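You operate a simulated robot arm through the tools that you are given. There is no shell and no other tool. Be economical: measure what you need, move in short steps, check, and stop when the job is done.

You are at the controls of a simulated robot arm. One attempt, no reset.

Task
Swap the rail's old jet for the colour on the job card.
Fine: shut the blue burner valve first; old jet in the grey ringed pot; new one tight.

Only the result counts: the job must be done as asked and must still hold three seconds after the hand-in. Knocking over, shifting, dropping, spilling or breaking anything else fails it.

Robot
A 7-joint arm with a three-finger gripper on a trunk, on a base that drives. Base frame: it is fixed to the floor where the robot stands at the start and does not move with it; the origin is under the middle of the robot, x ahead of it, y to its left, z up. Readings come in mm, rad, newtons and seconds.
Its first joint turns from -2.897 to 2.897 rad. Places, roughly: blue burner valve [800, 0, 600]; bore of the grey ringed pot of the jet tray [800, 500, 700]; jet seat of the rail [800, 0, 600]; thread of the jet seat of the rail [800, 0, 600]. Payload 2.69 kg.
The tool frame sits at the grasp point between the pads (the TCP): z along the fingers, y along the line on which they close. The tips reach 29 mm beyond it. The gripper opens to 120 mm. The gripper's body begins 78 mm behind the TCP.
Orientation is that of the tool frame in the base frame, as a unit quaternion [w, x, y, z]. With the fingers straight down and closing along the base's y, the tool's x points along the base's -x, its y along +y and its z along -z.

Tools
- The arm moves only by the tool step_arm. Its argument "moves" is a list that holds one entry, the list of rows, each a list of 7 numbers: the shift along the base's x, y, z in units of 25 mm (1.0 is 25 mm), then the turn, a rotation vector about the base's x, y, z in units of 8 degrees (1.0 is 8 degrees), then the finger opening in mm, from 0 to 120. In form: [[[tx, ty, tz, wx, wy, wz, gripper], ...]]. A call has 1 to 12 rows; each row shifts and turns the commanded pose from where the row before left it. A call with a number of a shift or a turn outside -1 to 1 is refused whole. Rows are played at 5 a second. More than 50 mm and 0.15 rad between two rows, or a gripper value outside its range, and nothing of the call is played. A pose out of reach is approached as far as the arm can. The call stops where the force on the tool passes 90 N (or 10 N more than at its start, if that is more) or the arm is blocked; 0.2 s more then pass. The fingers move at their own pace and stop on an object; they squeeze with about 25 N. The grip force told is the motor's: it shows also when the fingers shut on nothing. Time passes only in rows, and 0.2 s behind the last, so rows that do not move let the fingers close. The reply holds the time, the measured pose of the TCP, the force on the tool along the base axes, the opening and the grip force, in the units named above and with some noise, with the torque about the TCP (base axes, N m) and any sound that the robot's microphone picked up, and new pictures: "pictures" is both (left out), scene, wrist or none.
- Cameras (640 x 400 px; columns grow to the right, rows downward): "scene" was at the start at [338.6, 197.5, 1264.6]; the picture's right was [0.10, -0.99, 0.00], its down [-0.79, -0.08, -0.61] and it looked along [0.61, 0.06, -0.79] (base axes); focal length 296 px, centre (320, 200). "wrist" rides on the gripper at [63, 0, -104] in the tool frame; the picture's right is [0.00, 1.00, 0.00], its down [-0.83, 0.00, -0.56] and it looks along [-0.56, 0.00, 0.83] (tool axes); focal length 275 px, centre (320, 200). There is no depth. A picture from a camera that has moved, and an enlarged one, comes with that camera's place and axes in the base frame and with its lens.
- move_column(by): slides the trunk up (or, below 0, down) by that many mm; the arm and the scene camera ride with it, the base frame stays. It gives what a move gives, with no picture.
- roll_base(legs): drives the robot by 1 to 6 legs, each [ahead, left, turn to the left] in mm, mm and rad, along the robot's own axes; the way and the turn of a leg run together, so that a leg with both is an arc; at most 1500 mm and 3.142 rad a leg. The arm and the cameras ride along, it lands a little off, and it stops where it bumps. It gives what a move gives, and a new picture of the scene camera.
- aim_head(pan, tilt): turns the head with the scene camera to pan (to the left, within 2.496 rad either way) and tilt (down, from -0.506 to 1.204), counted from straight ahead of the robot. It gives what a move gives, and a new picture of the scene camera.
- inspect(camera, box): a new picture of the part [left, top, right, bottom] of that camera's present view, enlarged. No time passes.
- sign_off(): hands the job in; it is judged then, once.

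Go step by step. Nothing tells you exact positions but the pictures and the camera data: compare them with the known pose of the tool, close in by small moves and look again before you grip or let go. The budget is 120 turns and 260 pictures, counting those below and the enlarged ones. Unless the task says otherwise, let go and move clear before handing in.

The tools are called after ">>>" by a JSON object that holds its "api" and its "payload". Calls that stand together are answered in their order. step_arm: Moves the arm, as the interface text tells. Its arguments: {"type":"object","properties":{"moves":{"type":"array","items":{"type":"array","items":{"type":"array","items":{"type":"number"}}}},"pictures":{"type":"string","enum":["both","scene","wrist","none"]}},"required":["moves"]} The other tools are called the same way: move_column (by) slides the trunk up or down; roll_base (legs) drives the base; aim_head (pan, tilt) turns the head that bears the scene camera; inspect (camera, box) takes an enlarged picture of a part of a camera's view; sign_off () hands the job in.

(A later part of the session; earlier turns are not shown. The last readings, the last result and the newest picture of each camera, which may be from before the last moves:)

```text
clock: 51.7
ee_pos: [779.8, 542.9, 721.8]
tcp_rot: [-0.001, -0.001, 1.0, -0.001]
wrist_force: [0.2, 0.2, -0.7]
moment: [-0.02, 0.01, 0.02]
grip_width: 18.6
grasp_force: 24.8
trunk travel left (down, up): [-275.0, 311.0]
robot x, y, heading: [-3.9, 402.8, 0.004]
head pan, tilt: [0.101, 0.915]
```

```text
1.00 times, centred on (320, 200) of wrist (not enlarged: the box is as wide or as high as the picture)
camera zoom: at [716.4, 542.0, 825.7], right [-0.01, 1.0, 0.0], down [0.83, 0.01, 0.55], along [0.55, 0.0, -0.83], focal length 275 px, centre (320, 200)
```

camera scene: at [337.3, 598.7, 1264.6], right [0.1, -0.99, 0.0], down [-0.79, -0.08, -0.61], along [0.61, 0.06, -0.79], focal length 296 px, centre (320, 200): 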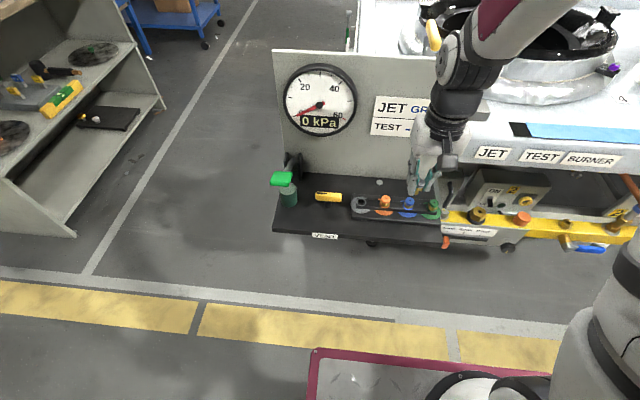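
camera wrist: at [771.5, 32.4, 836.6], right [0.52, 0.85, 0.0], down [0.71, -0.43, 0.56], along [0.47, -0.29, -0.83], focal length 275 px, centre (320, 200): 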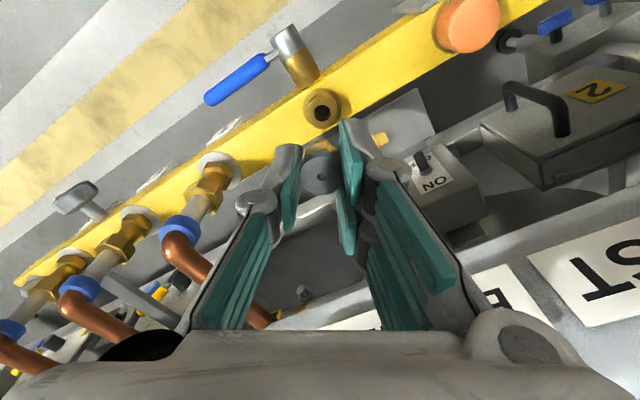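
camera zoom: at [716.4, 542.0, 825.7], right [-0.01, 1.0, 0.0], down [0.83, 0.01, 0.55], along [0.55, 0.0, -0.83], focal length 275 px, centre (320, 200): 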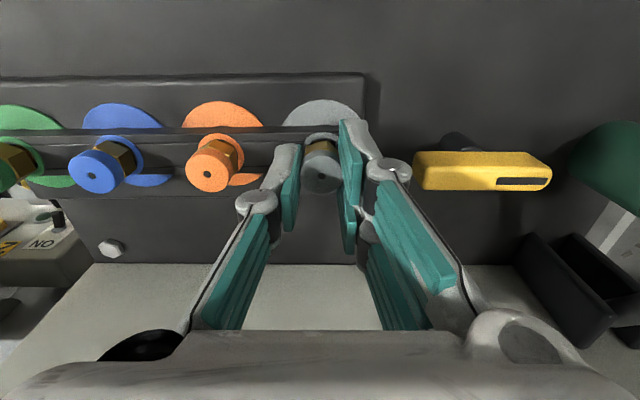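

Contact turned the tray block slightly: its left end came about 4 mm towards me. While the spigot is in the bore, I'll ease it back by moving +x in tiny steps and comparing pictures.

>>> {"api": "step_arm", "payload": {"moves": [[[0.06, 0, 0, 0, 0, 0, 0], [0.06, 0, 0, 0, 0, 0, 0]]], "pictures": "none"}}

>>> {"api": "inspect", "payload": {"camera": "scene", "box": [330, 160, 460, 250]}}

```text
clock: 52.3
ee_pos: [782.3, 543.6, 721.6]
tcp_rot: [0.0, -0.001, 1.0, 0.0]
wrist_force: [-5.1, -0.4, 2.0]
moment: [0.0, 0.18, 0.0]
grip_width: 18.4
grasp_force: 25.6
trunk travel left (down, up): [-275.0, 311.0]
robot x, y, heading: [-0.7, 404.2, 0.002]
head pan, tilt: [0.101, 0.915]
```

```text
4.44 times, centred on (395, 205) of scene
camera zoom: at [337.1, 598.7, 1264.6], right [0.1, -0.99, 0.0], down [-0.79, -0.08, -0.61], along [0.61, 0.06, -0.79], focal length 1318 px, centre (-13, 178)
```

zoom: 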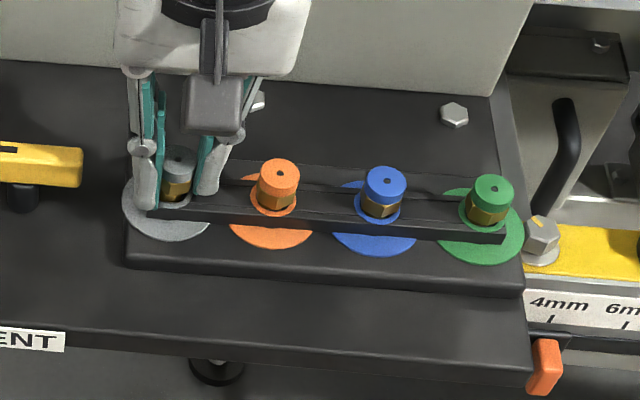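

It's going back. A little more.

>>> {"api": "step_arm", "payload": {"moves": [[[0.05, 0, 0, 0, 0, 0, 0], [0.04, 0, 0, 0, 0, 0, 0]]], "pictures": "none"}}

>>> {"api": "inspect", "payload": {"camera": "scene", "box": [330, 160, 460, 250]}}

>>> {"api": "inspect", "payload": {"camera": "scene", "box": [340, 170, 400, 220]}}

```text
clock: 52.9
ee_pos: [785.0, 542.5, 722.3]
tcp_rot: [0.0, -0.001, 1.0, 0.0]
wrist_force: [-4.8, 0.8, 0.1]
moment: [0.03, 0.2, 0.0]
grip_width: 18.5
grasp_force: 24.5
trunk travel left (down, up): [-275.0, 311.0]
robot x, y, heading: [-0.3, 401.5, 0.001]
head pan, tilt: [0.101, 0.915]
```

```text
4.44 times, centred on (395, 205) of scene
camera zoom: at [337.2, 598.8, 1264.6], right [0.1, -0.99, 0.0], down [-0.79, -0.08, -0.61], along [0.61, 0.06, -0.79], focal length 1318 px, centre (-13, 178)
```

zoom: 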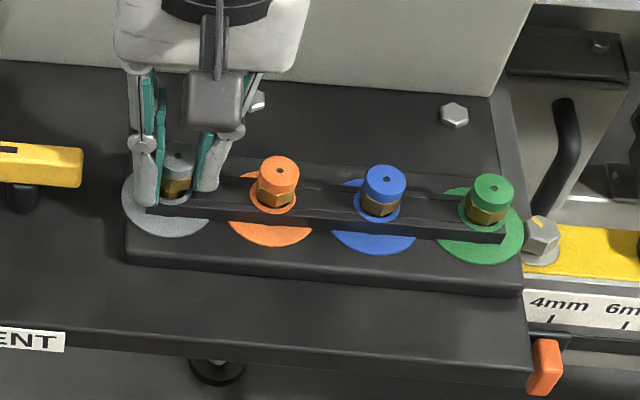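

```text
8.00 times, centred on (370, 195) of scene
camera zoom: at [337.2, 598.8, 1264.6], right [0.1, -0.99, 0.0], down [-0.79, -0.08, -0.61], along [0.61, 0.06, -0.79], focal length 2372 px, centre (-80, 240)
```

zoom: 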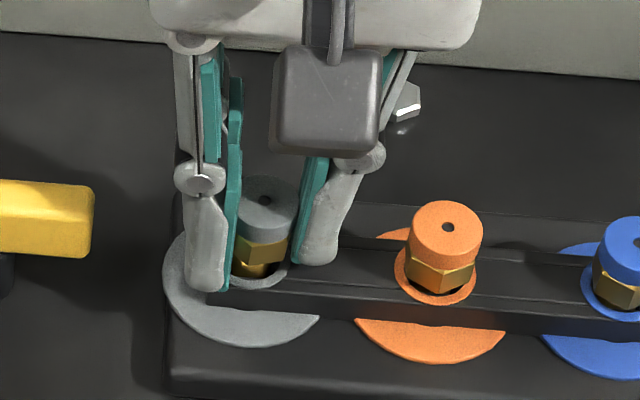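

The tray is back at its original place. I'll now relieve the side force and lower gently.

>>> {"api": "step_arm", "payload": {"moves": [[[-0.02, 0, -0.04, 0, 0, 0, 0], [0, 0, -0.04, 0, 0, 0, 0]]], "pictures": "none"}}

>>> {"api": "inspect", "payload": {"camera": "scene", "box": [340, 170, 400, 220]}}

```text
clock: 53.5
ee_pos: [785.5, 542.5, 718.7]
tcp_rot: [0.001, -0.001, 1.0, 0.0]
wrist_force: [-2.3, 1.7, -0.6]
moment: [-0.09, -0.07, 0.05]
grip_width: 18.5
grasp_force: 25.5
trunk travel left (down, up): [-275.0, 311.0]
robot x, y, heading: [0.4, 396.9, 0.005]
head pan, tilt: [0.101, 0.915]
```

```text
8.00 times, centred on (370, 195) of scene
camera zoom: at [337.4, 598.9, 1264.5], right [0.1, -0.99, 0.0], down [-0.79, -0.08, -0.61], along [0.61, 0.06, -0.79], focal length 2372 px, centre (-80, 240)
```

zoom: 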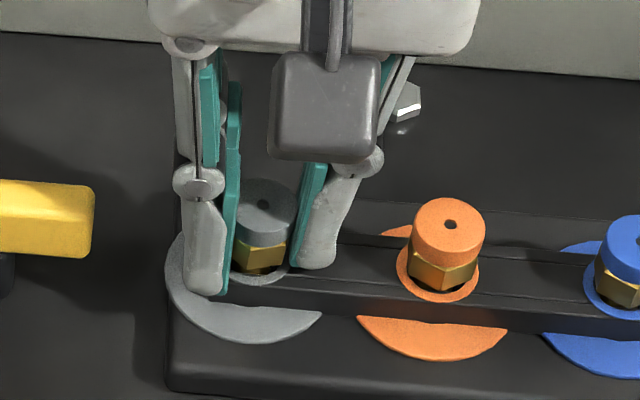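

>>> {"api": "step_arm", "payload": {"moves": [[[-0.04, 0, -0.04, 0, 0, 0, 0], [0, 0, 0, 0, 0, 0, 0]]], "pictures": "none"}}

>>> {"api": "inspect", "payload": {"camera": "scene", "box": [340, 170, 400, 220]}}

>>> {"api": "inspect", "payload": {"camera": "wrist", "box": [230, 90, 370, 200]}}

```text
clock: 54.1
ee_pos: [784.0, 543.0, 719.0]
tcp_rot: [0.0, -0.002, 1.0, 0.0]
wrist_force: [-0.3, 0.6, -0.7]
moment: [0.02, 0.03, 0.0]
grip_width: 18.1
grasp_force: 24.2
trunk travel left (down, up): [-275.0, 311.0]
robot x, y, heading: [1.1, 398.6, 0.005]
head pan, tilt: [0.101, 0.915]
```

```text
8.00 times, centred on (370, 195) of scene
camera zoom: at [337.4, 598.7, 1264.6], right [0.1, -0.99, 0.0], down [-0.79, -0.08, -0.61], along [0.61, 0.06, -0.79], focal length 2372 px, centre (-80, 240)
```

zoom: 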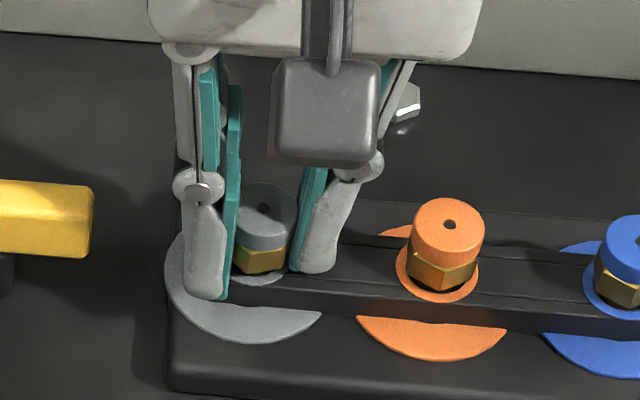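

```text
3.64 times, centred on (300, 145) of wrist
camera zoom: at [720.9, 541.9, 823.3], right [-0.01, 1.0, 0.0], down [0.83, 0.01, 0.56], along [0.56, 0.0, -0.83], focal length 1001 px, centre (393, 400)
```

zoom: 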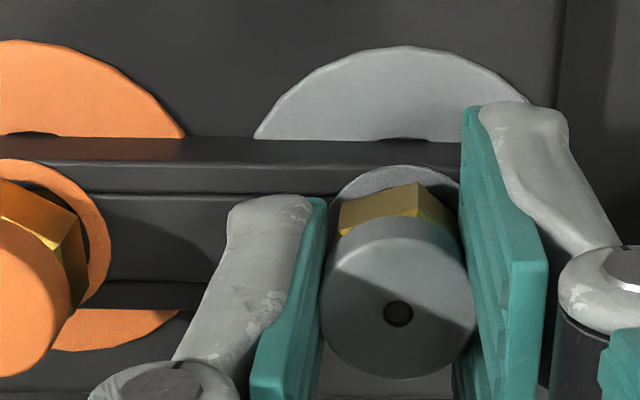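

The jet sits at the ring now with no force on the tool. I'll release it gently.

>>> {"api": "step_arm", "payload": {"moves": [[[0, 0, 0, 0, 0, 0, 24], [0, 0, 0, 0, 0, 0, 32], [0, 0, 0.6, 0, 0, 0, 32], [0, 0, 0.8, 0, 0, 0, 32], [0, 0, 0.8, 0, 0, 0, 32]]], "pictures": "none"}}

>>> {"api": "inspect", "payload": {"camera": "scene", "box": [330, 160, 460, 250]}}

>>> {"api": "inspect", "payload": {"camera": "wrist", "box": [200, 60, 420, 200]}}

```text
clock: 55.3
ee_pos: [782.0, 542.8, 774.2]
tcp_rot: [0.0, -0.001, 1.0, 0.0]
wrist_force: [0.2, 0.5, -0.6]
moment: [0.04, -0.01, 0.01]
grip_width: 31.9
grasp_force: 0.0
trunk travel left (down, up): [-275.0, 311.0]
robot x, y, heading: [-4.3, 401.9, 0.006]
head pan, tilt: [0.101, 0.915]
```

```text
4.44 times, centred on (395, 205) of scene
camera zoom: at [337.4, 598.8, 1264.5], right [0.1, -0.99, 0.0], down [-0.79, -0.08, -0.61], along [0.61, 0.06, -0.79], focal length 1318 px, centre (-13, 178)
```

zoom: 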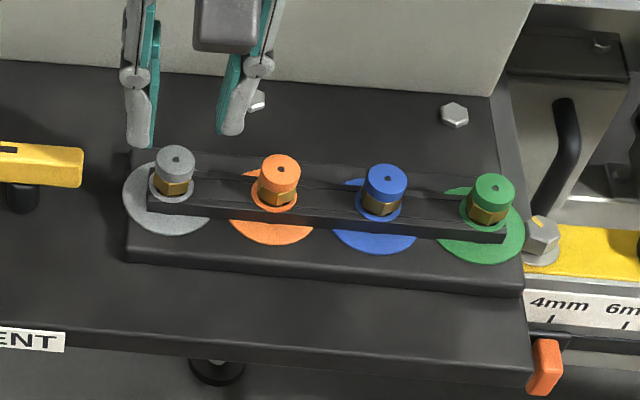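

```text
2.86 times, centred on (310, 130) of wrist
camera zoom: at [719.5, 543.2, 877.9], right [-0.01, 1.0, 0.0], down [0.83, 0.01, 0.56], along [0.56, 0.0, -0.83], focal length 786 px, centre (349, 400)
```

zoom: 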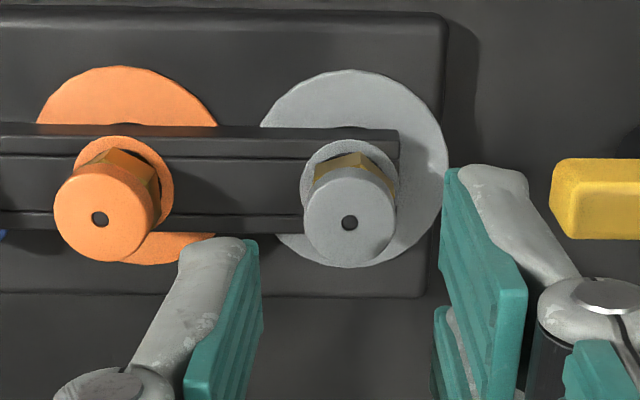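

The old jet is seated in the grey pot. Next is the green jet, at about [784, 377] with its top near z≈715, so I'll move above it.

>>> {"api": "step_arm", "payload": {"moves": [[[0, -0.9, 0.6, 0, 0, 0, 36], [0, -1, 0, 0, 0, 0, 36], [0, -1, 0, 0, 0, 0, 36], [0, -1, 0, 0, 0, 0, 36], [0, -1, 0, 0, 0, 0, 36], [0, -1, 0, 0, 0, 0, 36], [0, -0.74, -0.6, 0, 0, 0, 36]]], "pictures": "none"}}

>>> {"api": "inspect", "payload": {"camera": "wrist", "box": [240, 60, 400, 200]}}

```text
clock: 56.9
ee_pos: [786.1, 375.4, 772.1]
tcp_rot: [-0.001, -0.002, 1.0, 0.0]
wrist_force: [-0.7, 0.0, -0.5]
moment: [-0.04, -0.03, 0.01]
grip_width: 35.8
grasp_force: 0.0
trunk travel left (down, up): [-275.0, 311.0]
robot x, y, heading: [0.7, 399.1, 0.004]
head pan, tilt: [0.101, 0.915]
```

```text
2.86 times, centred on (320, 130) of wrist
camera zoom: at [721.3, 374.8, 877.1], right [-0.01, 1.0, 0.0], down [0.83, 0.01, 0.56], along [0.56, 0.0, -0.83], focal length 786 px, centre (320, 400)
```

zoom: 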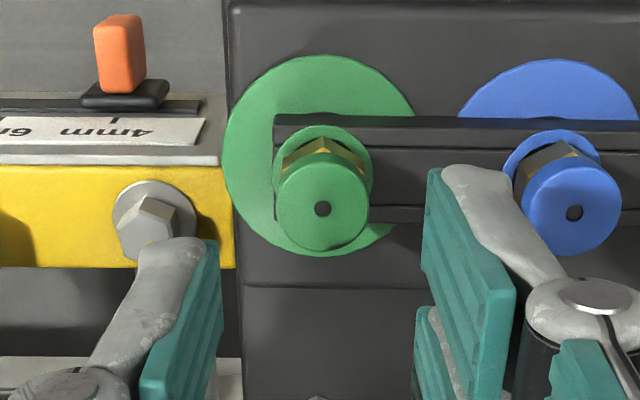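

>>> {"api": "step_arm", "payload": {"moves": [[[-0.09, 0.03, -0.8, 0, 0, 0, 36], [0, 0, -0.8, 0, 0, 0, 36]]], "pictures": "none"}}

>>> {"api": "inspect", "payload": {"camera": "wrist", "box": [240, 60, 400, 200]}}

>>> {"api": "inspect", "payload": {"camera": "scene", "box": [380, 160, 460, 230]}}

```text
clock: 57.5
ee_pos: [782.2, 376.7, 733.2]
tcp_rot: [0.0, -0.001, 1.0, 0.0]
wrist_force: [-0.6, -0.2, 0.1]
moment: [0.01, 0.01, -0.01]
grip_width: 35.9
grasp_force: 0.0
trunk travel left (down, up): [-275.0, 311.0]
robot x, y, heading: [-0.9, 400.3, 0.005]
head pan, tilt: [0.101, 0.915]
```

```text
2.86 times, centred on (320, 130) of wrist
camera zoom: at [717.5, 376.1, 838.1], right [-0.01, 1.0, 0.0], down [0.83, 0.01, 0.56], along [0.56, 0.0, -0.83], focal length 786 px, centre (320, 400)
```

zoom: 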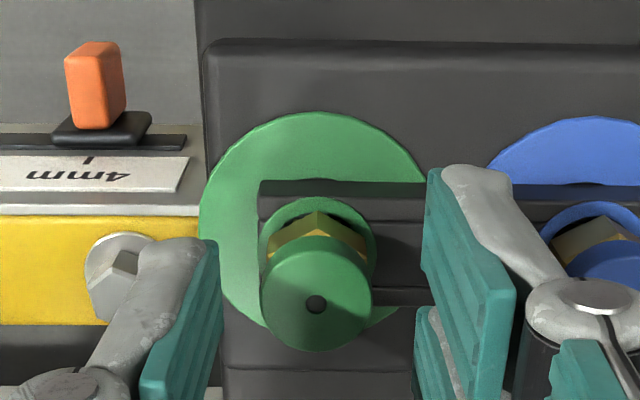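

```text
5.71 times, centred on (420, 195) of scene
camera zoom: at [337.2, 598.7, 1264.6], right [0.1, -0.99, 0.0], down [-0.79, -0.08, -0.61], along [0.61, 0.06, -0.79], focal length 1694 px, centre (-251, 229)
```

zoom: 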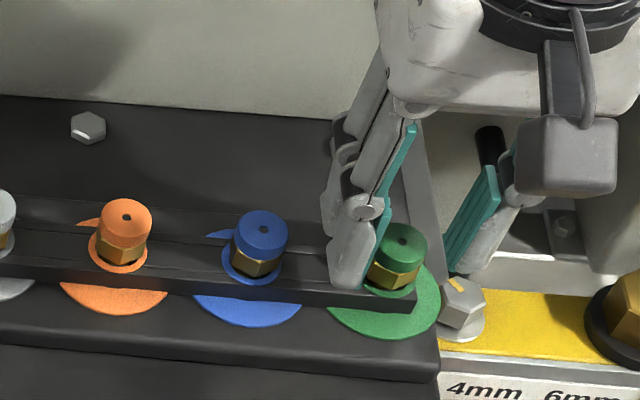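

>>> {"api": "step_arm", "payload": {"moves": [[[0.04, -0.035, -0.3, 0, 0, 0, 36], [0, 0, -0.18, 0, 0, 0, 36], [0, 0, 0, 0, 0, 0, 26], [0, 0, 0, 0, 0, 0, 26]]], "pictures": "none"}}

>>> {"api": "inspect", "payload": {"camera": "wrist", "box": [240, 60, 400, 200]}}

>>> {"api": "inspect", "payload": {"camera": "scene", "box": [380, 160, 460, 230]}}

```text
clock: 58.5
ee_pos: [783.4, 376.5, 721.3]
tcp_rot: [0.0, -0.001, 1.0, 0.001]
wrist_force: [-0.1, -0.6, 0.3]
moment: [0.01, 0.01, -0.02]
grip_width: 25.7
grasp_force: 0.0
trunk travel left (down, up): [-275.0, 311.0]
robot x, y, heading: [-3.0, 402.2, 0.002]
head pan, tilt: [0.101, 0.915]
```

```text
2.86 times, centred on (320, 130) of wrist
camera zoom: at [719.7, 375.8, 825.6], right [-0.01, 1.0, 0.0], down [0.83, 0.01, 0.56], along [0.56, 0.0, -0.83], focal length 786 px, centre (320, 400)
```

zoom: 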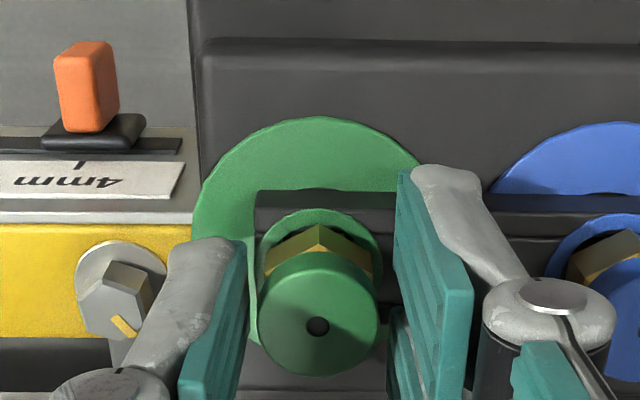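

```text
5.71 times, centred on (420, 195) of scene
camera zoom: at [337.3, 598.7, 1264.6], right [0.1, -0.99, 0.0], down [-0.79, -0.08, -0.61], along [0.61, 0.06, -0.79], focal length 1694 px, centre (-251, 229)
```

zoom: 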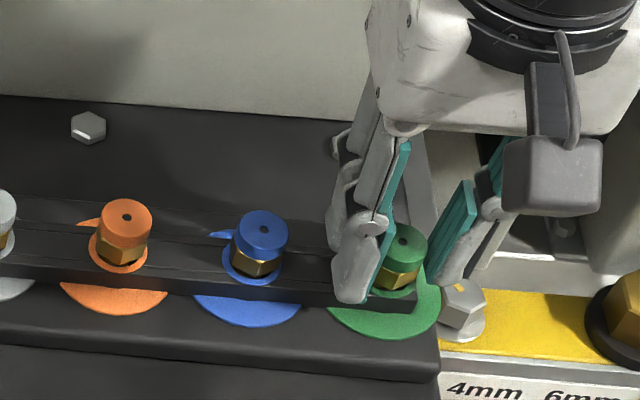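

Centred. I'll grip and lift straight up.

>>> {"api": "step_arm", "payload": {"moves": [[[0, 0, 0, 0, 0, 0, 0], [0, 0, 0, 0, 0, 0, 0], [0, 0, 0.2, 0, 0, 0, 0], [0, 0, 0.4, 0, 0, 0, 0], [0, 0, 0.8, 0, 0, 0, 0], [0, 0, 0.8, 0, 0, 0, 0]]], "pictures": "none"}}

>>> {"api": "inspect", "payload": {"camera": "wrist", "box": [240, 60, 400, 200]}}

>>> {"api": "inspect", "payload": {"camera": "scene", "box": [330, 160, 460, 250]}}

```text
clock: 59.9
ee_pos: [783.5, 376.0, 778.1]
tcp_rot: [0.001, -0.001, 1.0, 0.0]
wrist_force: [-0.1, 0.3, -0.8]
moment: [0.0, 0.0, -0.03]
grip_width: 18.5
grasp_force: 25.0
trunk travel left (down, up): [-275.0, 311.0]
robot x, y, heading: [-1.3, 401.4, 0.001]
head pan, tilt: [0.101, 0.915]
```

```text
2.86 times, centred on (320, 130) of wrist
camera zoom: at [720.0, 376.5, 881.7], right [-0.01, 1.0, 0.0], down [0.83, 0.01, 0.56], along [0.56, 0.0, -0.83], focal length 786 px, centre (320, 400)
```

zoom: 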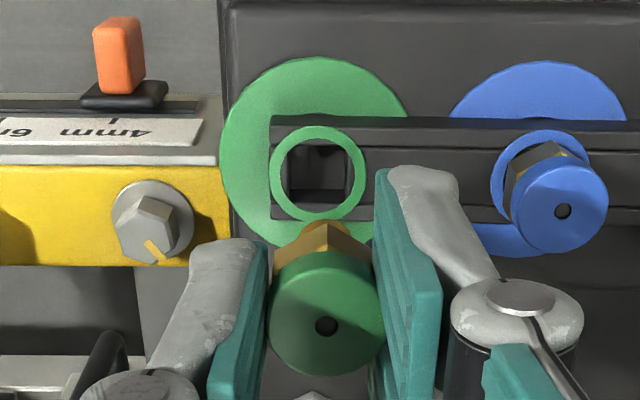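

```text
4.44 times, centred on (395, 205) of scene
camera zoom: at [337.5, 598.7, 1264.5], right [0.1, -0.99, 0.0], down [-0.79, -0.08, -0.61], along [0.61, 0.06, -0.79], focal length 1318 px, centre (-13, 178)
```

zoom: 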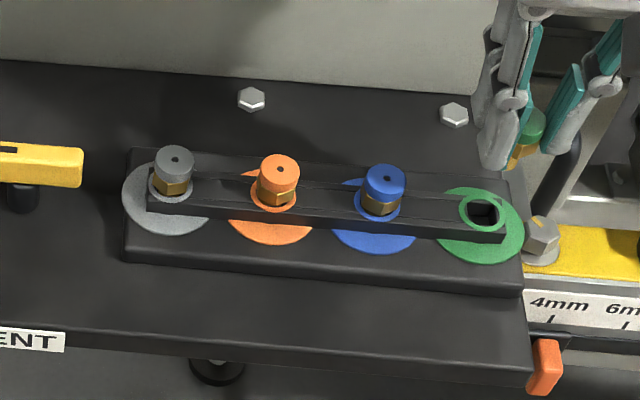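

The green jet is out and the tray is undisturbed. I'll retract, raise and drive back to the rail.

>>> {"api": "step_arm", "payload": {"moves": [[[-0.4, 0, 0.8, 0, 0, 0, 0], [-0.6, 0.5, 0.8, 0, 0, 0, 0], [-0.6, 0.9, 0.4, 0, 0, 0, 0], [0, 0.9, 0, 0, 0, 0, 0]]], "pictures": "none"}}

>>> {"api": "roll_base", "payload": {"legs": [[0, -400, 0]]}}

```text
clock: 60.9
ee_pos: [743.1, 434.5, 824.7]
tcp_rot: [-0.001, -0.002, 1.0, 0.0]
wrist_force: [0.1, -1.4, -0.9]
moment: [-0.01, -0.03, -0.01]
grip_width: 18.5
grasp_force: 25.5
trunk travel left (down, up): [-275.0, 311.0]
robot x, y, heading: [2.7, 400.8, 0.003]
head pan, tilt: [0.101, 0.915]
```

```text
clock: 63.4
ee_pos: [743.9, 36.3, 825.0]
tcp_rot: [0.0, -0.002, 1.0, -0.001]
wrist_force: [0.0, 0.4, 0.4]
moment: [-0.01, -0.03, 0.03]
grip_width: 18.5
grasp_force: 25.0
trunk travel left (down, up): [-275.0, 311.0]
robot x, y, heading: [-0.0, 0.7, 0.003]
head pan, tilt: [0.101, 0.915]
camera scene: at [338.7, 199.1, 1264.6], right [0.11, -0.99, 0.0], down [-0.79, -0.08, -0.61], along [0.61, 0.07, -0.79], focal length 296 px, centre (320, 200)
```

scene: 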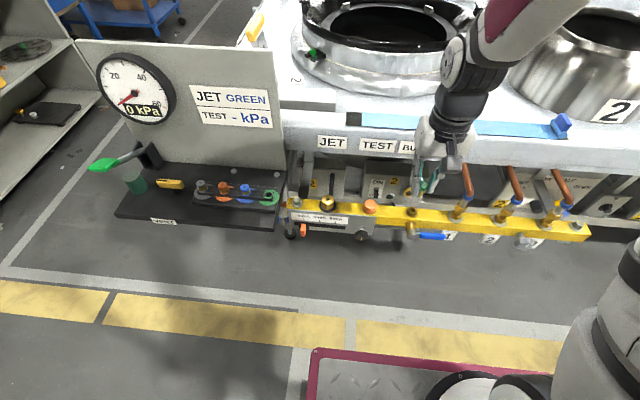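

I'll move above the seat while winding the wrist to +56°, so that tightening (clockwise) has travel.

>>> {"api": "step_arm", "payload": {"moves": [[[0.2, -0.2, 0, 0, 0, 1, 0], [0.4, -0.2, 0, 0, 0, 1, 0], [0.5, -0.2, -0.4, 0, 0, 1, 0], [0.5, -0.2, -0.5, 0, 0, 1, 0], [0.5, -0.2, -0.7, 0, 0, 1, 0], [0.5, -0.2, -0.7, 0, 0, 1, 0], [0.6, -0.2, -0.7, 0, 0, 1, 0]]], "pictures": "none"}}

>>> {"api": "inspect", "payload": {"camera": "wrist", "box": [240, 60, 400, 200]}}

>>> {"api": "inspect", "payload": {"camera": "scene", "box": [370, 140, 460, 240]}}

```text
clock: 65.0
ee_pos: [825.5, -0.2, 748.4]
tcp_rot: [0.001, -0.473, 0.881, 0.0]
wrist_force: [0.6, 0.0, -0.3]
moment: [0.0, 0.01, 0.03]
grip_width: 18.3
grasp_force: 25.3
trunk travel left (down, up): [-275.0, 311.0]
robot x, y, heading: [1.6, 1.1, 0.007]
head pan, tilt: [0.101, 0.915]
```

```text
2.86 times, centred on (320, 130) of wrist
camera zoom: at [790.5, -52.9, 853.7], right [-0.84, 0.55, 0.0], down [0.46, 0.69, 0.56], along [0.31, 0.46, -0.83], focal length 786 px, centre (320, 400)
```

zoom: 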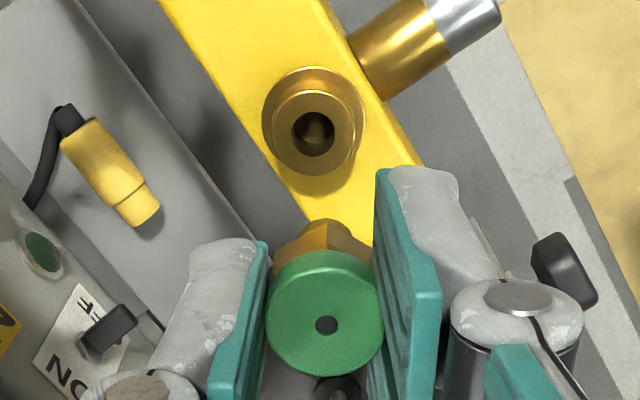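

```text
4.00 times, centred on (415, 190) of scene
camera zoom: at [338.5, 199.2, 1264.7], right [0.11, -0.99, 0.0], down [-0.79, -0.08, -0.61], along [0.61, 0.07, -0.79], focal length 1186 px, centre (-60, 240)
```

zoom: 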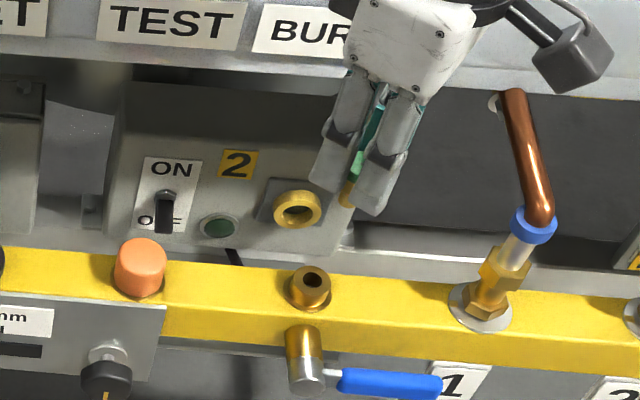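

The seat bore is nearly under the jet axis. I'll descend most of the way with a small correction and re-measure.

>>> {"api": "step_arm", "payload": {"moves": [[[0.036, 0.024, -0.7, 0, 0, 0, 0], [0, 0, -0.7, 0, 0, 0, 0], [0, 0, -0.7, 0, 0, 0, 0]]], "pictures": "none"}}

>>> {"api": "inspect", "payload": {"camera": "wrist", "box": [240, 60, 400, 200]}}

>>> {"api": "inspect", "payload": {"camera": "scene", "box": [380, 160, 450, 240]}}

```text
clock: 65.8
ee_pos: [826.2, 1.5, 697.8]
tcp_rot: [0.0, -0.471, 0.882, 0.0]
wrist_force: [0.0, -0.3, -0.7]
moment: [0.0, -0.01, -0.03]
grip_width: 18.5
grasp_force: 25.4
trunk travel left (down, up): [-275.0, 311.0]
robot x, y, heading: [0.6, 1.4, 0.005]
head pan, tilt: [0.101, 0.915]
```

```text
2.86 times, centred on (320, 130) of wrist
camera zoom: at [790.9, -50.9, 801.7], right [-0.83, 0.55, 0.0], down [0.46, 0.69, 0.56], along [0.31, 0.46, -0.83], focal length 786 px, centre (320, 400)
```

zoom: 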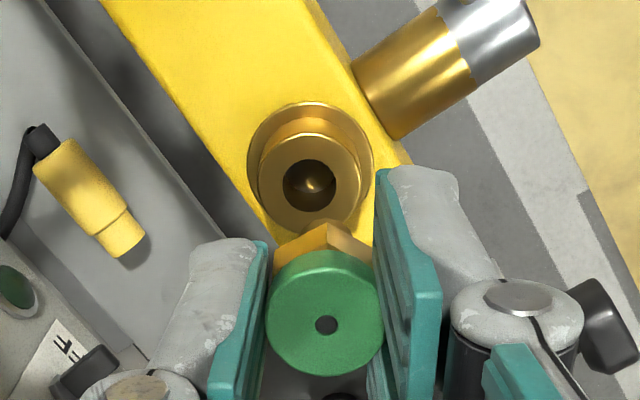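

```text
5.00 times, centred on (415, 200) of scene
camera zoom: at [338.6, 199.1, 1264.6], right [0.11, -0.99, 0.0], down [-0.79, -0.08, -0.61], along [0.61, 0.06, -0.79], focal length 1482 px, centre (-155, 200)
```

zoom: 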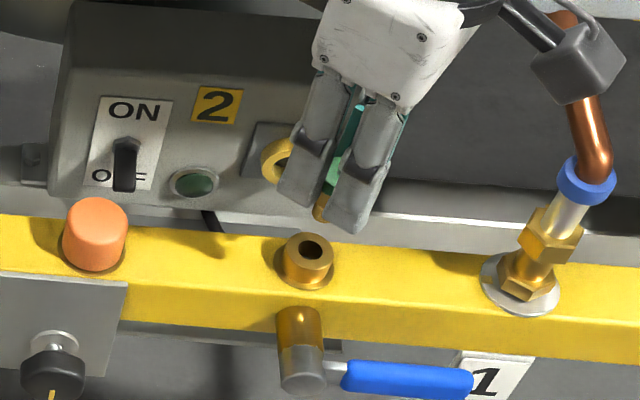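

>>> {"api": "step_arm", "payload": {"moves": [[[0.076, -0.032, -0.5, 0, 0, 0, 0], [0, 0, -0.6, 0, 0, 0, 0]]], "pictures": "none"}}

>>> {"api": "inspect", "payload": {"camera": "wrist", "box": [240, 60, 400, 200]}}

>>> {"api": "inspect", "payload": {"camera": "scene", "box": [380, 160, 450, 240]}}

```text
clock: 66.4
ee_pos: [827.6, -0.6, 669.1]
tcp_rot: [0.0, -0.471, 0.882, 0.0]
wrist_force: [-0.7, 0.6, 0.1]
moment: [-0.01, -0.03, 0.02]
grip_width: 18.5
grasp_force: 25.5
trunk travel left (down, up): [-275.0, 311.0]
robot x, y, heading: [4.9, 0.1, 0.011]
head pan, tilt: [0.101, 0.915]
```

```text
2.86 times, centred on (320, 130) of wrist
camera zoom: at [793.1, -52.1, 774.5], right [-0.83, 0.55, 0.0], down [0.46, 0.69, 0.56], along [0.31, 0.46, -0.83], focal length 786 px, centre (320, 400)
```

zoom: 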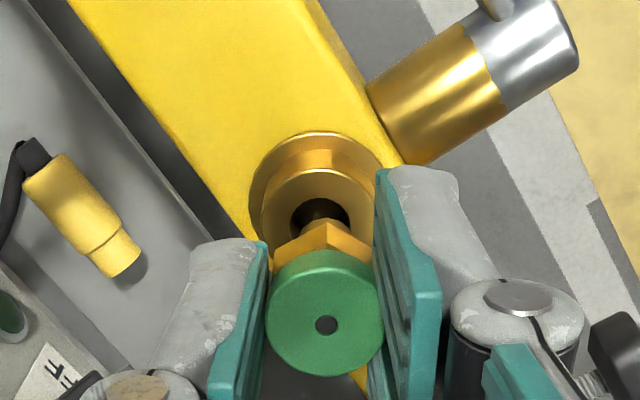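

```text
5.00 times, centred on (415, 200) of scene
camera zoom: at [338.6, 199.1, 1264.6], right [0.11, -0.99, 0.0], down [-0.79, -0.08, -0.61], along [0.61, 0.07, -0.79], focal length 1482 px, centre (-155, 200)
```

zoom: 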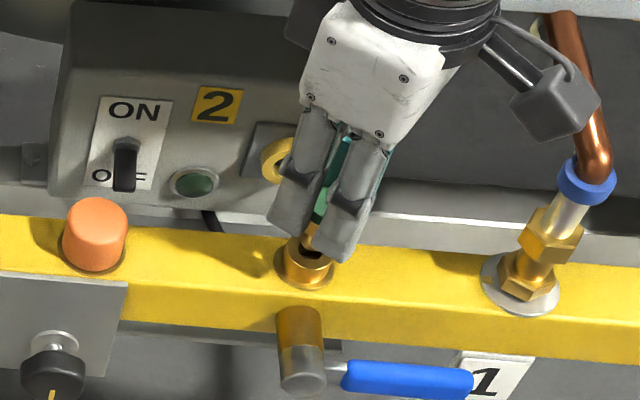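

Alignment is within about 0.5 mm. I'll lower the spigot into the bore, watching forces.

>>> {"api": "step_arm", "payload": {"moves": [[[0, -0.015, -0.2, 0, 0, 0, 0], [0, 0, -0.2, 0, 0, 0, 0]]], "pictures": "none"}}

>>> {"api": "inspect", "payload": {"camera": "wrist", "box": [260, 100, 380, 200]}}

>>> {"api": "inspect", "payload": {"camera": "scene", "box": [390, 180, 440, 230]}}

```text
clock: 67.0
ee_pos: [827.5, 0.4, 660.1]
tcp_rot: [0.001, -0.471, 0.882, 0.0]
wrist_force: [-0.1, -0.3, -0.2]
moment: [0.0, 0.0, -0.03]
grip_width: 18.4
grasp_force: 25.4
trunk travel left (down, up): [-275.0, 311.0]
robot x, y, heading: [0.5, -2.5, 0.002]
head pan, tilt: [0.101, 0.915]
```

```text
4.00 times, centred on (320, 150) of wrist
camera zoom: at [792.3, -52.4, 763.8], right [-0.83, 0.55, 0.0], down [0.46, 0.69, 0.56], along [0.31, 0.46, -0.83], focal length 1101 px, centre (320, 400)
```

zoom: 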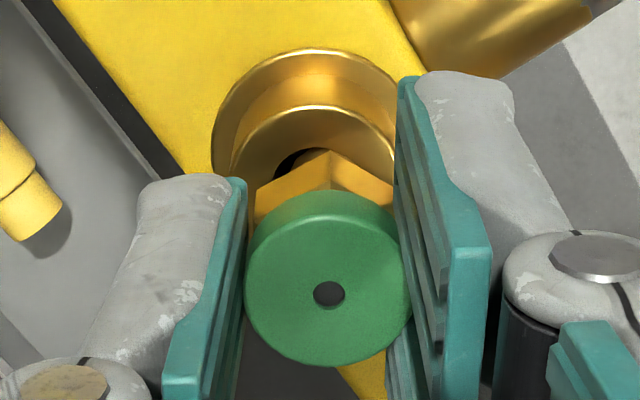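

```text
8.00 times, centred on (415, 205) of scene
camera zoom: at [338.7, 199.1, 1264.6], right [0.11, -0.99, 0.0], down [-0.79, -0.08, -0.61], along [0.61, 0.07, -0.79], focal length 2372 px, centre (-440, 160)
```

zoom: 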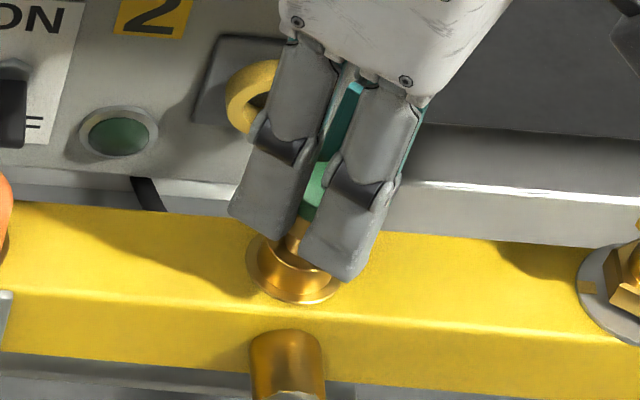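

>>> {"api": "step_arm", "payload": {"moves": [[[0.044, -0.03, 0, 0, 0, 0, 0]]], "pictures": "none"}}

>>> {"api": "inspect", "payload": {"camera": "wrist", "box": [260, 100, 380, 200]}}

```text
clock: 67.4
ee_pos: [829.0, -0.3, 659.7]
tcp_rot: [0.0, -0.471, 0.882, 0.0]
wrist_force: [-0.3, -0.5, -0.6]
moment: [-0.02, 0.0, -0.02]
grip_width: 18.9
grasp_force: 25.0
trunk travel left (down, up): [-275.0, 311.0]
robot x, y, heading: [1.6, -0.6, 0.003]
head pan, tilt: [0.101, 0.915]
```

```text
4.00 times, centred on (320, 150) of wrist
camera zoom: at [793.3, -53.0, 763.9], right [-0.83, 0.55, 0.0], down [0.46, 0.69, 0.56], along [0.31, 0.46, -0.83], focal length 1101 px, centre (320, 400)
```

zoom: 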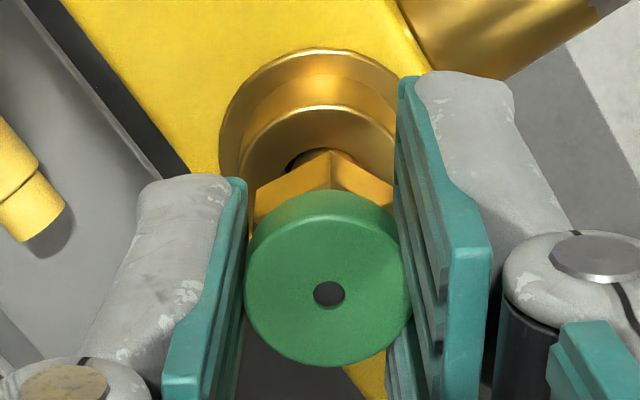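

>>> {"api": "step_arm", "payload": {"moves": [[[0.016, -0.01, -0.1, 0, 0, 0, 0], [0, 0, -0.1, 0, 0, 0, 0]]], "pictures": "none"}}

>>> {"api": "inspect", "payload": {"camera": "wrist", "box": [260, 100, 380, 200]}}

>>> {"api": "inspect", "payload": {"camera": "scene", "box": [390, 180, 440, 230]}}

```text
clock: 68.0
ee_pos: [829.4, 0.2, 654.4]
tcp_rot: [0.001, -0.471, 0.882, 0.001]
wrist_force: [0.4, -1.0, 0.1]
moment: [0.02, -0.03, -0.01]
grip_width: 18.3
grasp_force: 24.8
trunk travel left (down, up): [-275.0, 311.0]
robot x, y, heading: [1.5, -1.3, 0.005]
head pan, tilt: [0.101, 0.915]
```

```text
4.00 times, centred on (320, 150) of wrist
camera zoom: at [793.4, -53.0, 759.3], right [-0.83, 0.55, 0.0], down [0.46, 0.69, 0.56], along [0.31, 0.46, -0.83], focal length 1101 px, centre (320, 400)
```

zoom: 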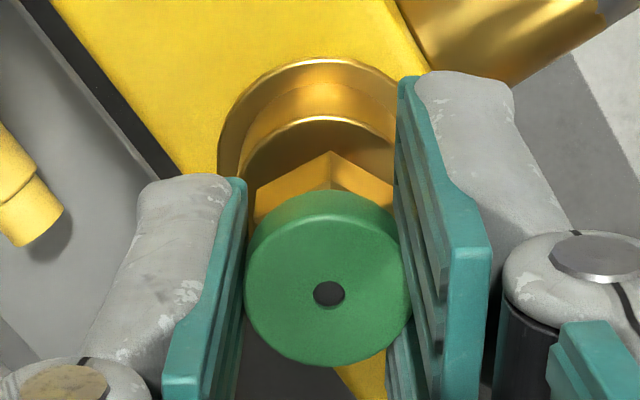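

```text
8.00 times, centred on (415, 205) of scene
camera zoom: at [338.7, 199.1, 1264.6], right [0.11, -0.99, 0.0], down [-0.79, -0.08, -0.61], along [0.61, 0.07, -0.79], focal length 2372 px, centre (-440, 160)
```

zoom: 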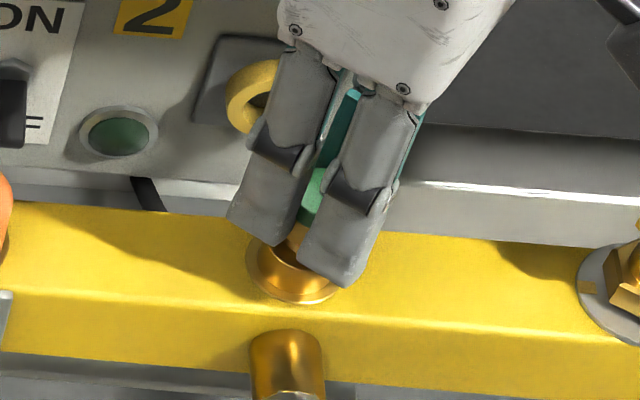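

>>> {"api": "step_arm", "payload": {"moves": [[[0, 0, -0.08, 0, 0, 0, 0], [0, 0, -0.08, 0, 0, 0, 0]]], "pictures": "none"}}

>>> {"api": "inspect", "payload": {"camera": "wrist", "box": [260, 100, 380, 200]}}

```text
clock: 68.6
ee_pos: [829.6, -0.4, 651.6]
tcp_rot: [0.002, -0.471, 0.882, 0.0]
wrist_force: [2.0, -0.8, 4.0]
moment: [-0.07, -0.14, 0.02]
grip_width: 18.3
grasp_force: 25.1
trunk travel left (down, up): [-275.0, 311.0]
robot x, y, heading: [-1.7, 0.5, 0.003]
head pan, tilt: [0.101, 0.915]
```

```text
4.00 times, centred on (320, 150) of wrist
camera zoom: at [793.5, -53.2, 755.8], right [-0.83, 0.55, 0.0], down [0.46, 0.69, 0.56], along [0.31, 0.46, -0.83], focal length 1101 px, centre (320, 400)
```

zoom: 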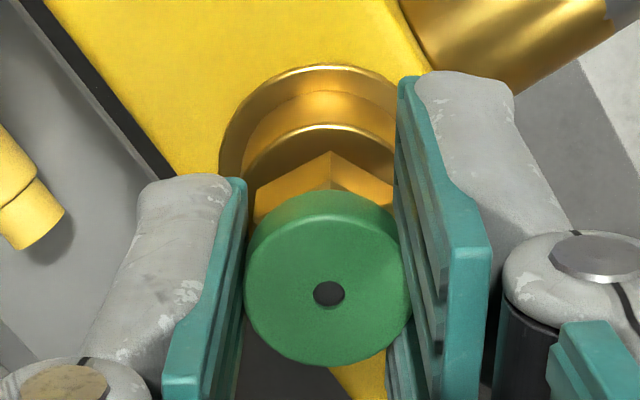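

The spigot touches the thread start with fz≈4 N. I'll turn clockwise with light downward feed.

>>> {"api": "step_arm", "payload": {"moves": [[[0, 0, -0.03, 0, 0, -1, 0], [0, 0, -0.01, 0, 0, -1, 0], [0, 0, -0.01, 0, 0, -1, 0], [0, 0, -0.01, 0, 0, -1, 0], [0, 0, -0.01, 0, 0, -1, 0]]], "pictures": "none"}}

>>> {"api": "inspect", "payload": {"camera": "wrist", "box": [260, 100, 380, 200]}}

```text
clock: 69.8
ee_pos: [828.6, -1.8, 650.4]
tcp_rot: [0.0, -0.139, 0.99, -0.001]
wrist_force: [1.5, -2.9, 8.4]
moment: [-0.18, -0.1, 0.03]
grip_width: 18.5
grasp_force: 25.0
trunk travel left (down, up): [-275.0, 311.0]
robot x, y, heading: [-1.1, 0.1, 0.012]
head pan, tilt: [0.101, 0.915]
```

```text
4.00 times, centred on (320, 150) of wrist
camera zoom: at [767.4, -18.8, 753.7], right [-0.28, 0.96, 0.0], down [0.8, 0.23, 0.56], along [0.53, 0.16, -0.83], focal length 1101 px, centre (320, 400)
```

zoom: 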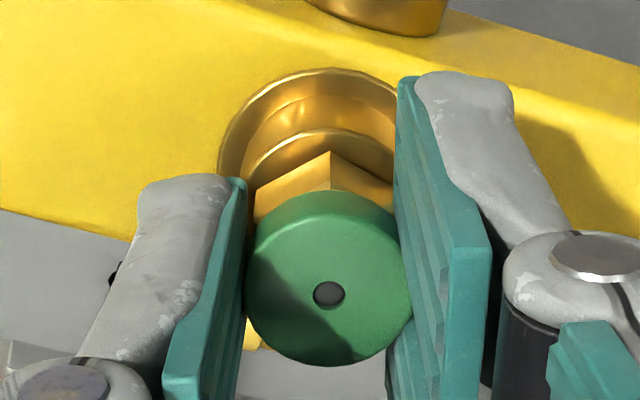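

The jet turns with the gripper. Continuing.

>>> {"api": "step_arm", "payload": {"moves": [[[0, 0, -0.01, 0, 0, -1, 0], [0, 0, -0.01, 0, 0, -1, 0], [0, 0, -0.01, 0, 0, -1, 0], [0, 0, -0.01, 0, 0, -1, 0], [0, 0, -0.01, 0, 0, -1, 0], [0, 0, -0.01, 0, 0, -1, 0], [0, 0, -0.01, 0, 0, -1, 0], [0, 0, -0.01, 0, 0, -1, 0], [0, 0, -0.01, 0, 0, -1, 0], [0, 0, -0.01, 0, 0, -1, 0]]], "pictures": "none"}}

>>> {"api": "inspect", "payload": {"camera": "wrist", "box": [260, 100, 380, 200]}}

>>> {"api": "inspect", "payload": {"camera": "scene", "box": [390, 180, 440, 230]}}

```text
clock: 72.0
ee_pos: [827.9, -0.8, 647.5]
tcp_rot: [-0.002, 0.529, 0.849, 0.0]
wrist_force: [-9.5, 8.9, 0.4]
moment: [0.25, 0.28, 0.16]
grip_width: 17.9
grasp_force: 24.7
trunk travel left (down, up): [-275.0, 311.0]
robot x, y, heading: [1.9, -0.3, 0.005]
head pan, tilt: [0.101, 0.915]
```

```text
4.00 times, centred on (320, 150) of wrist
camera zoom: at [799.5, 56.6, 751.8], right [0.9, 0.45, 0.0], down [0.37, -0.74, 0.55], along [0.25, -0.5, -0.83], focal length 1101 px, centre (320, 400)
```

zoom: 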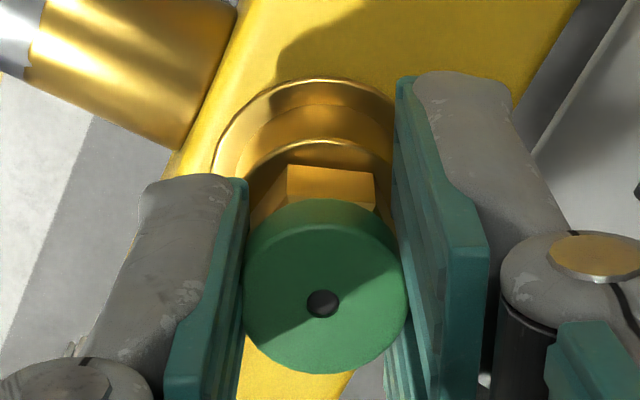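

```text
8.00 times, centred on (415, 205) of scene
camera zoom: at [338.4, 199.4, 1264.6], right [0.11, -0.99, 0.0], down [-0.79, -0.08, -0.61], along [0.61, 0.06, -0.79], focal length 2372 px, centre (-440, 160)
```

zoom: 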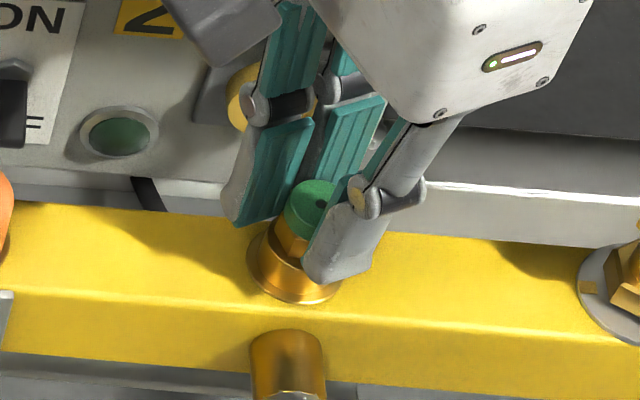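

The jet turned roughly 95° and then began slipping in the grip, so it is getting tight. I'll wind back and give it another tightening stroke.

>>> {"api": "step_arm", "payload": {"moves": [[[0, 0, 0, 0, 0, 0, 32], [0, 0, 0.02, 0, 0, 1, 32], [0, 0, 0, 0, 0, 1, 32], [0, 0, 0, 0, 0, 1, 32], [0, 0, 0, 0, 0, 1, 32], [0, 0, 0, 0, 0, 1, 32], [0, 0, 0, 0, 0, 1, 32], [0, 0, 0, 0, 0, 1, 32], [0, 0, 0, 0, 0, 1, 32], [0, 0, 0, 0, 0, 1, 32], [0, 0, 0, 0, 0, 1, 32], [0, 0, 0, 0, 0, 1, 32]]], "pictures": "none"}}

>>> {"api": "inspect", "payload": {"camera": "wrist", "box": [260, 100, 380, 200]}}

```text
clock: 74.6
ee_pos: [829.4, -1.4, 647.7]
tcp_rot: [0.001, -0.21, 0.978, 0.0]
wrist_force: [0.0, 0.3, 0.3]
moment: [0.04, 0.02, -0.02]
grip_width: 32.1
grasp_force: 0.0
trunk travel left (down, up): [-275.0, 311.0]
robot x, y, heading: [1.2, -2.6, 0.003]
head pan, tilt: [0.101, 0.915]
```

```text
4.00 times, centred on (320, 150) of wrist
camera zoom: at [770.9, -27.0, 752.2], right [-0.42, 0.91, 0.0], down [0.76, 0.35, 0.56], along [0.51, 0.23, -0.83], focal length 1101 px, centre (320, 400)
```

zoom: 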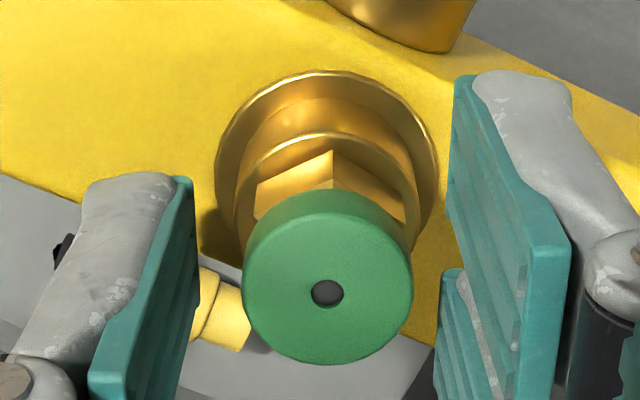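

The hex is aligned, so I'll grip and turn clockwise again.

>>> {"api": "step_arm", "payload": {"moves": [[[0, 0, 0, 0, 0, -0.5, 0], [0, 0, 0, 0, 0, 0, 0], [0, 0, 0, 0, 0, 0, 0], [0, 0, 0, 0, 0, -1, 0], [0, 0, 0, 0, 0, -1, 0], [0, 0, 0, 0, 0, -1, 0]]], "pictures": "none"}}

>>> {"api": "inspect", "payload": {"camera": "wrist", "box": [260, 100, 380, 200]}}

>>> {"api": "step_arm", "payload": {"moves": [[[0, 0, 0, 0, 0, -1, 0], [0, 0, 0, 0, 0, -1, 0], [0, 0, 0, 0, 0, -1, 0], [0, 0, 0, 0, 0, -1, 0]]], "pictures": "none"}}

>>> {"api": "inspect", "payload": {"camera": "wrist", "box": [260, 100, 380, 200]}}

```text
clock: 76.0
ee_pos: [828.1, -0.4, 648.4]
tcp_rot: [-0.002, 0.034, 0.999, 0.0]
wrist_force: [-12.8, 3.1, 5.1]
moment: [0.06, 0.39, 0.21]
grip_width: 18.1
grasp_force: 24.8
trunk travel left (down, up): [-275.0, 311.0]
robot x, y, heading: [-2.5, -2.7, 0.003]
head pan, tilt: [0.101, 0.915]
```

```text
4.00 times, centred on (320, 150) of wrist
camera zoom: at [764.6, 3.5, 752.1], right [0.06, 1.0, 0.0], down [0.83, -0.05, 0.55], along [0.55, -0.03, -0.83], focal length 1101 px, centre (320, 400)
```

zoom: 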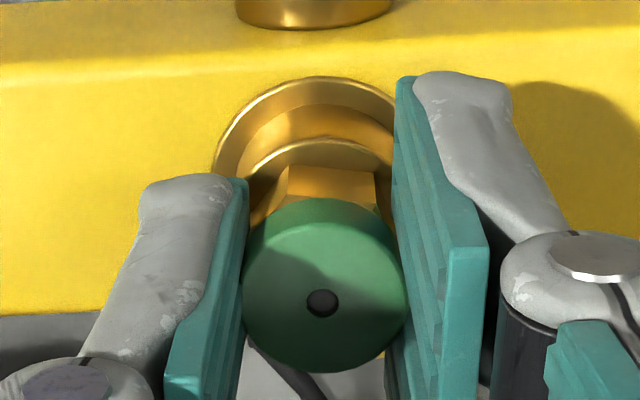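

```text
clock: 77.0
ee_pos: [829.0, -1.5, 647.0]
tcp_rot: [-0.001, 0.308, 0.951, 0.0]
wrist_force: [-8.3, 1.9, -5.5]
moment: [0.01, 0.23, 0.2]
grip_width: 18.7
grasp_force: 24.6
trunk travel left (down, up): [-275.0, 311.0]
robot x, y, heading: [0.7, -0.1, 0.005]
head pan, tilt: [0.101, 0.915]
```

```text
4.00 times, centred on (320, 150) of wrist
camera zoom: at [777.0, 35.4, 752.3], right [0.58, 0.81, 0.0], down [0.68, -0.48, 0.55], along [0.45, -0.32, -0.83], focal length 1101 px, centre (320, 400)
```

zoom: 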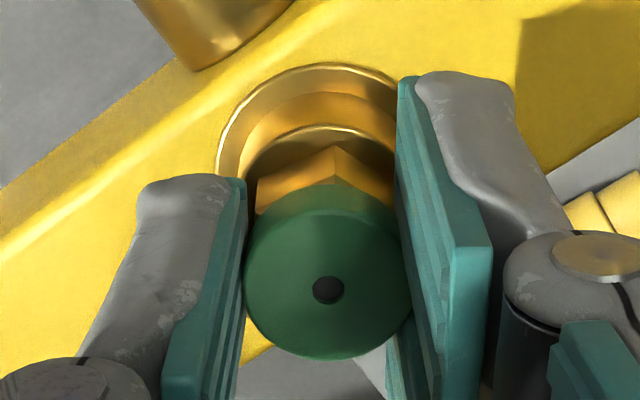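

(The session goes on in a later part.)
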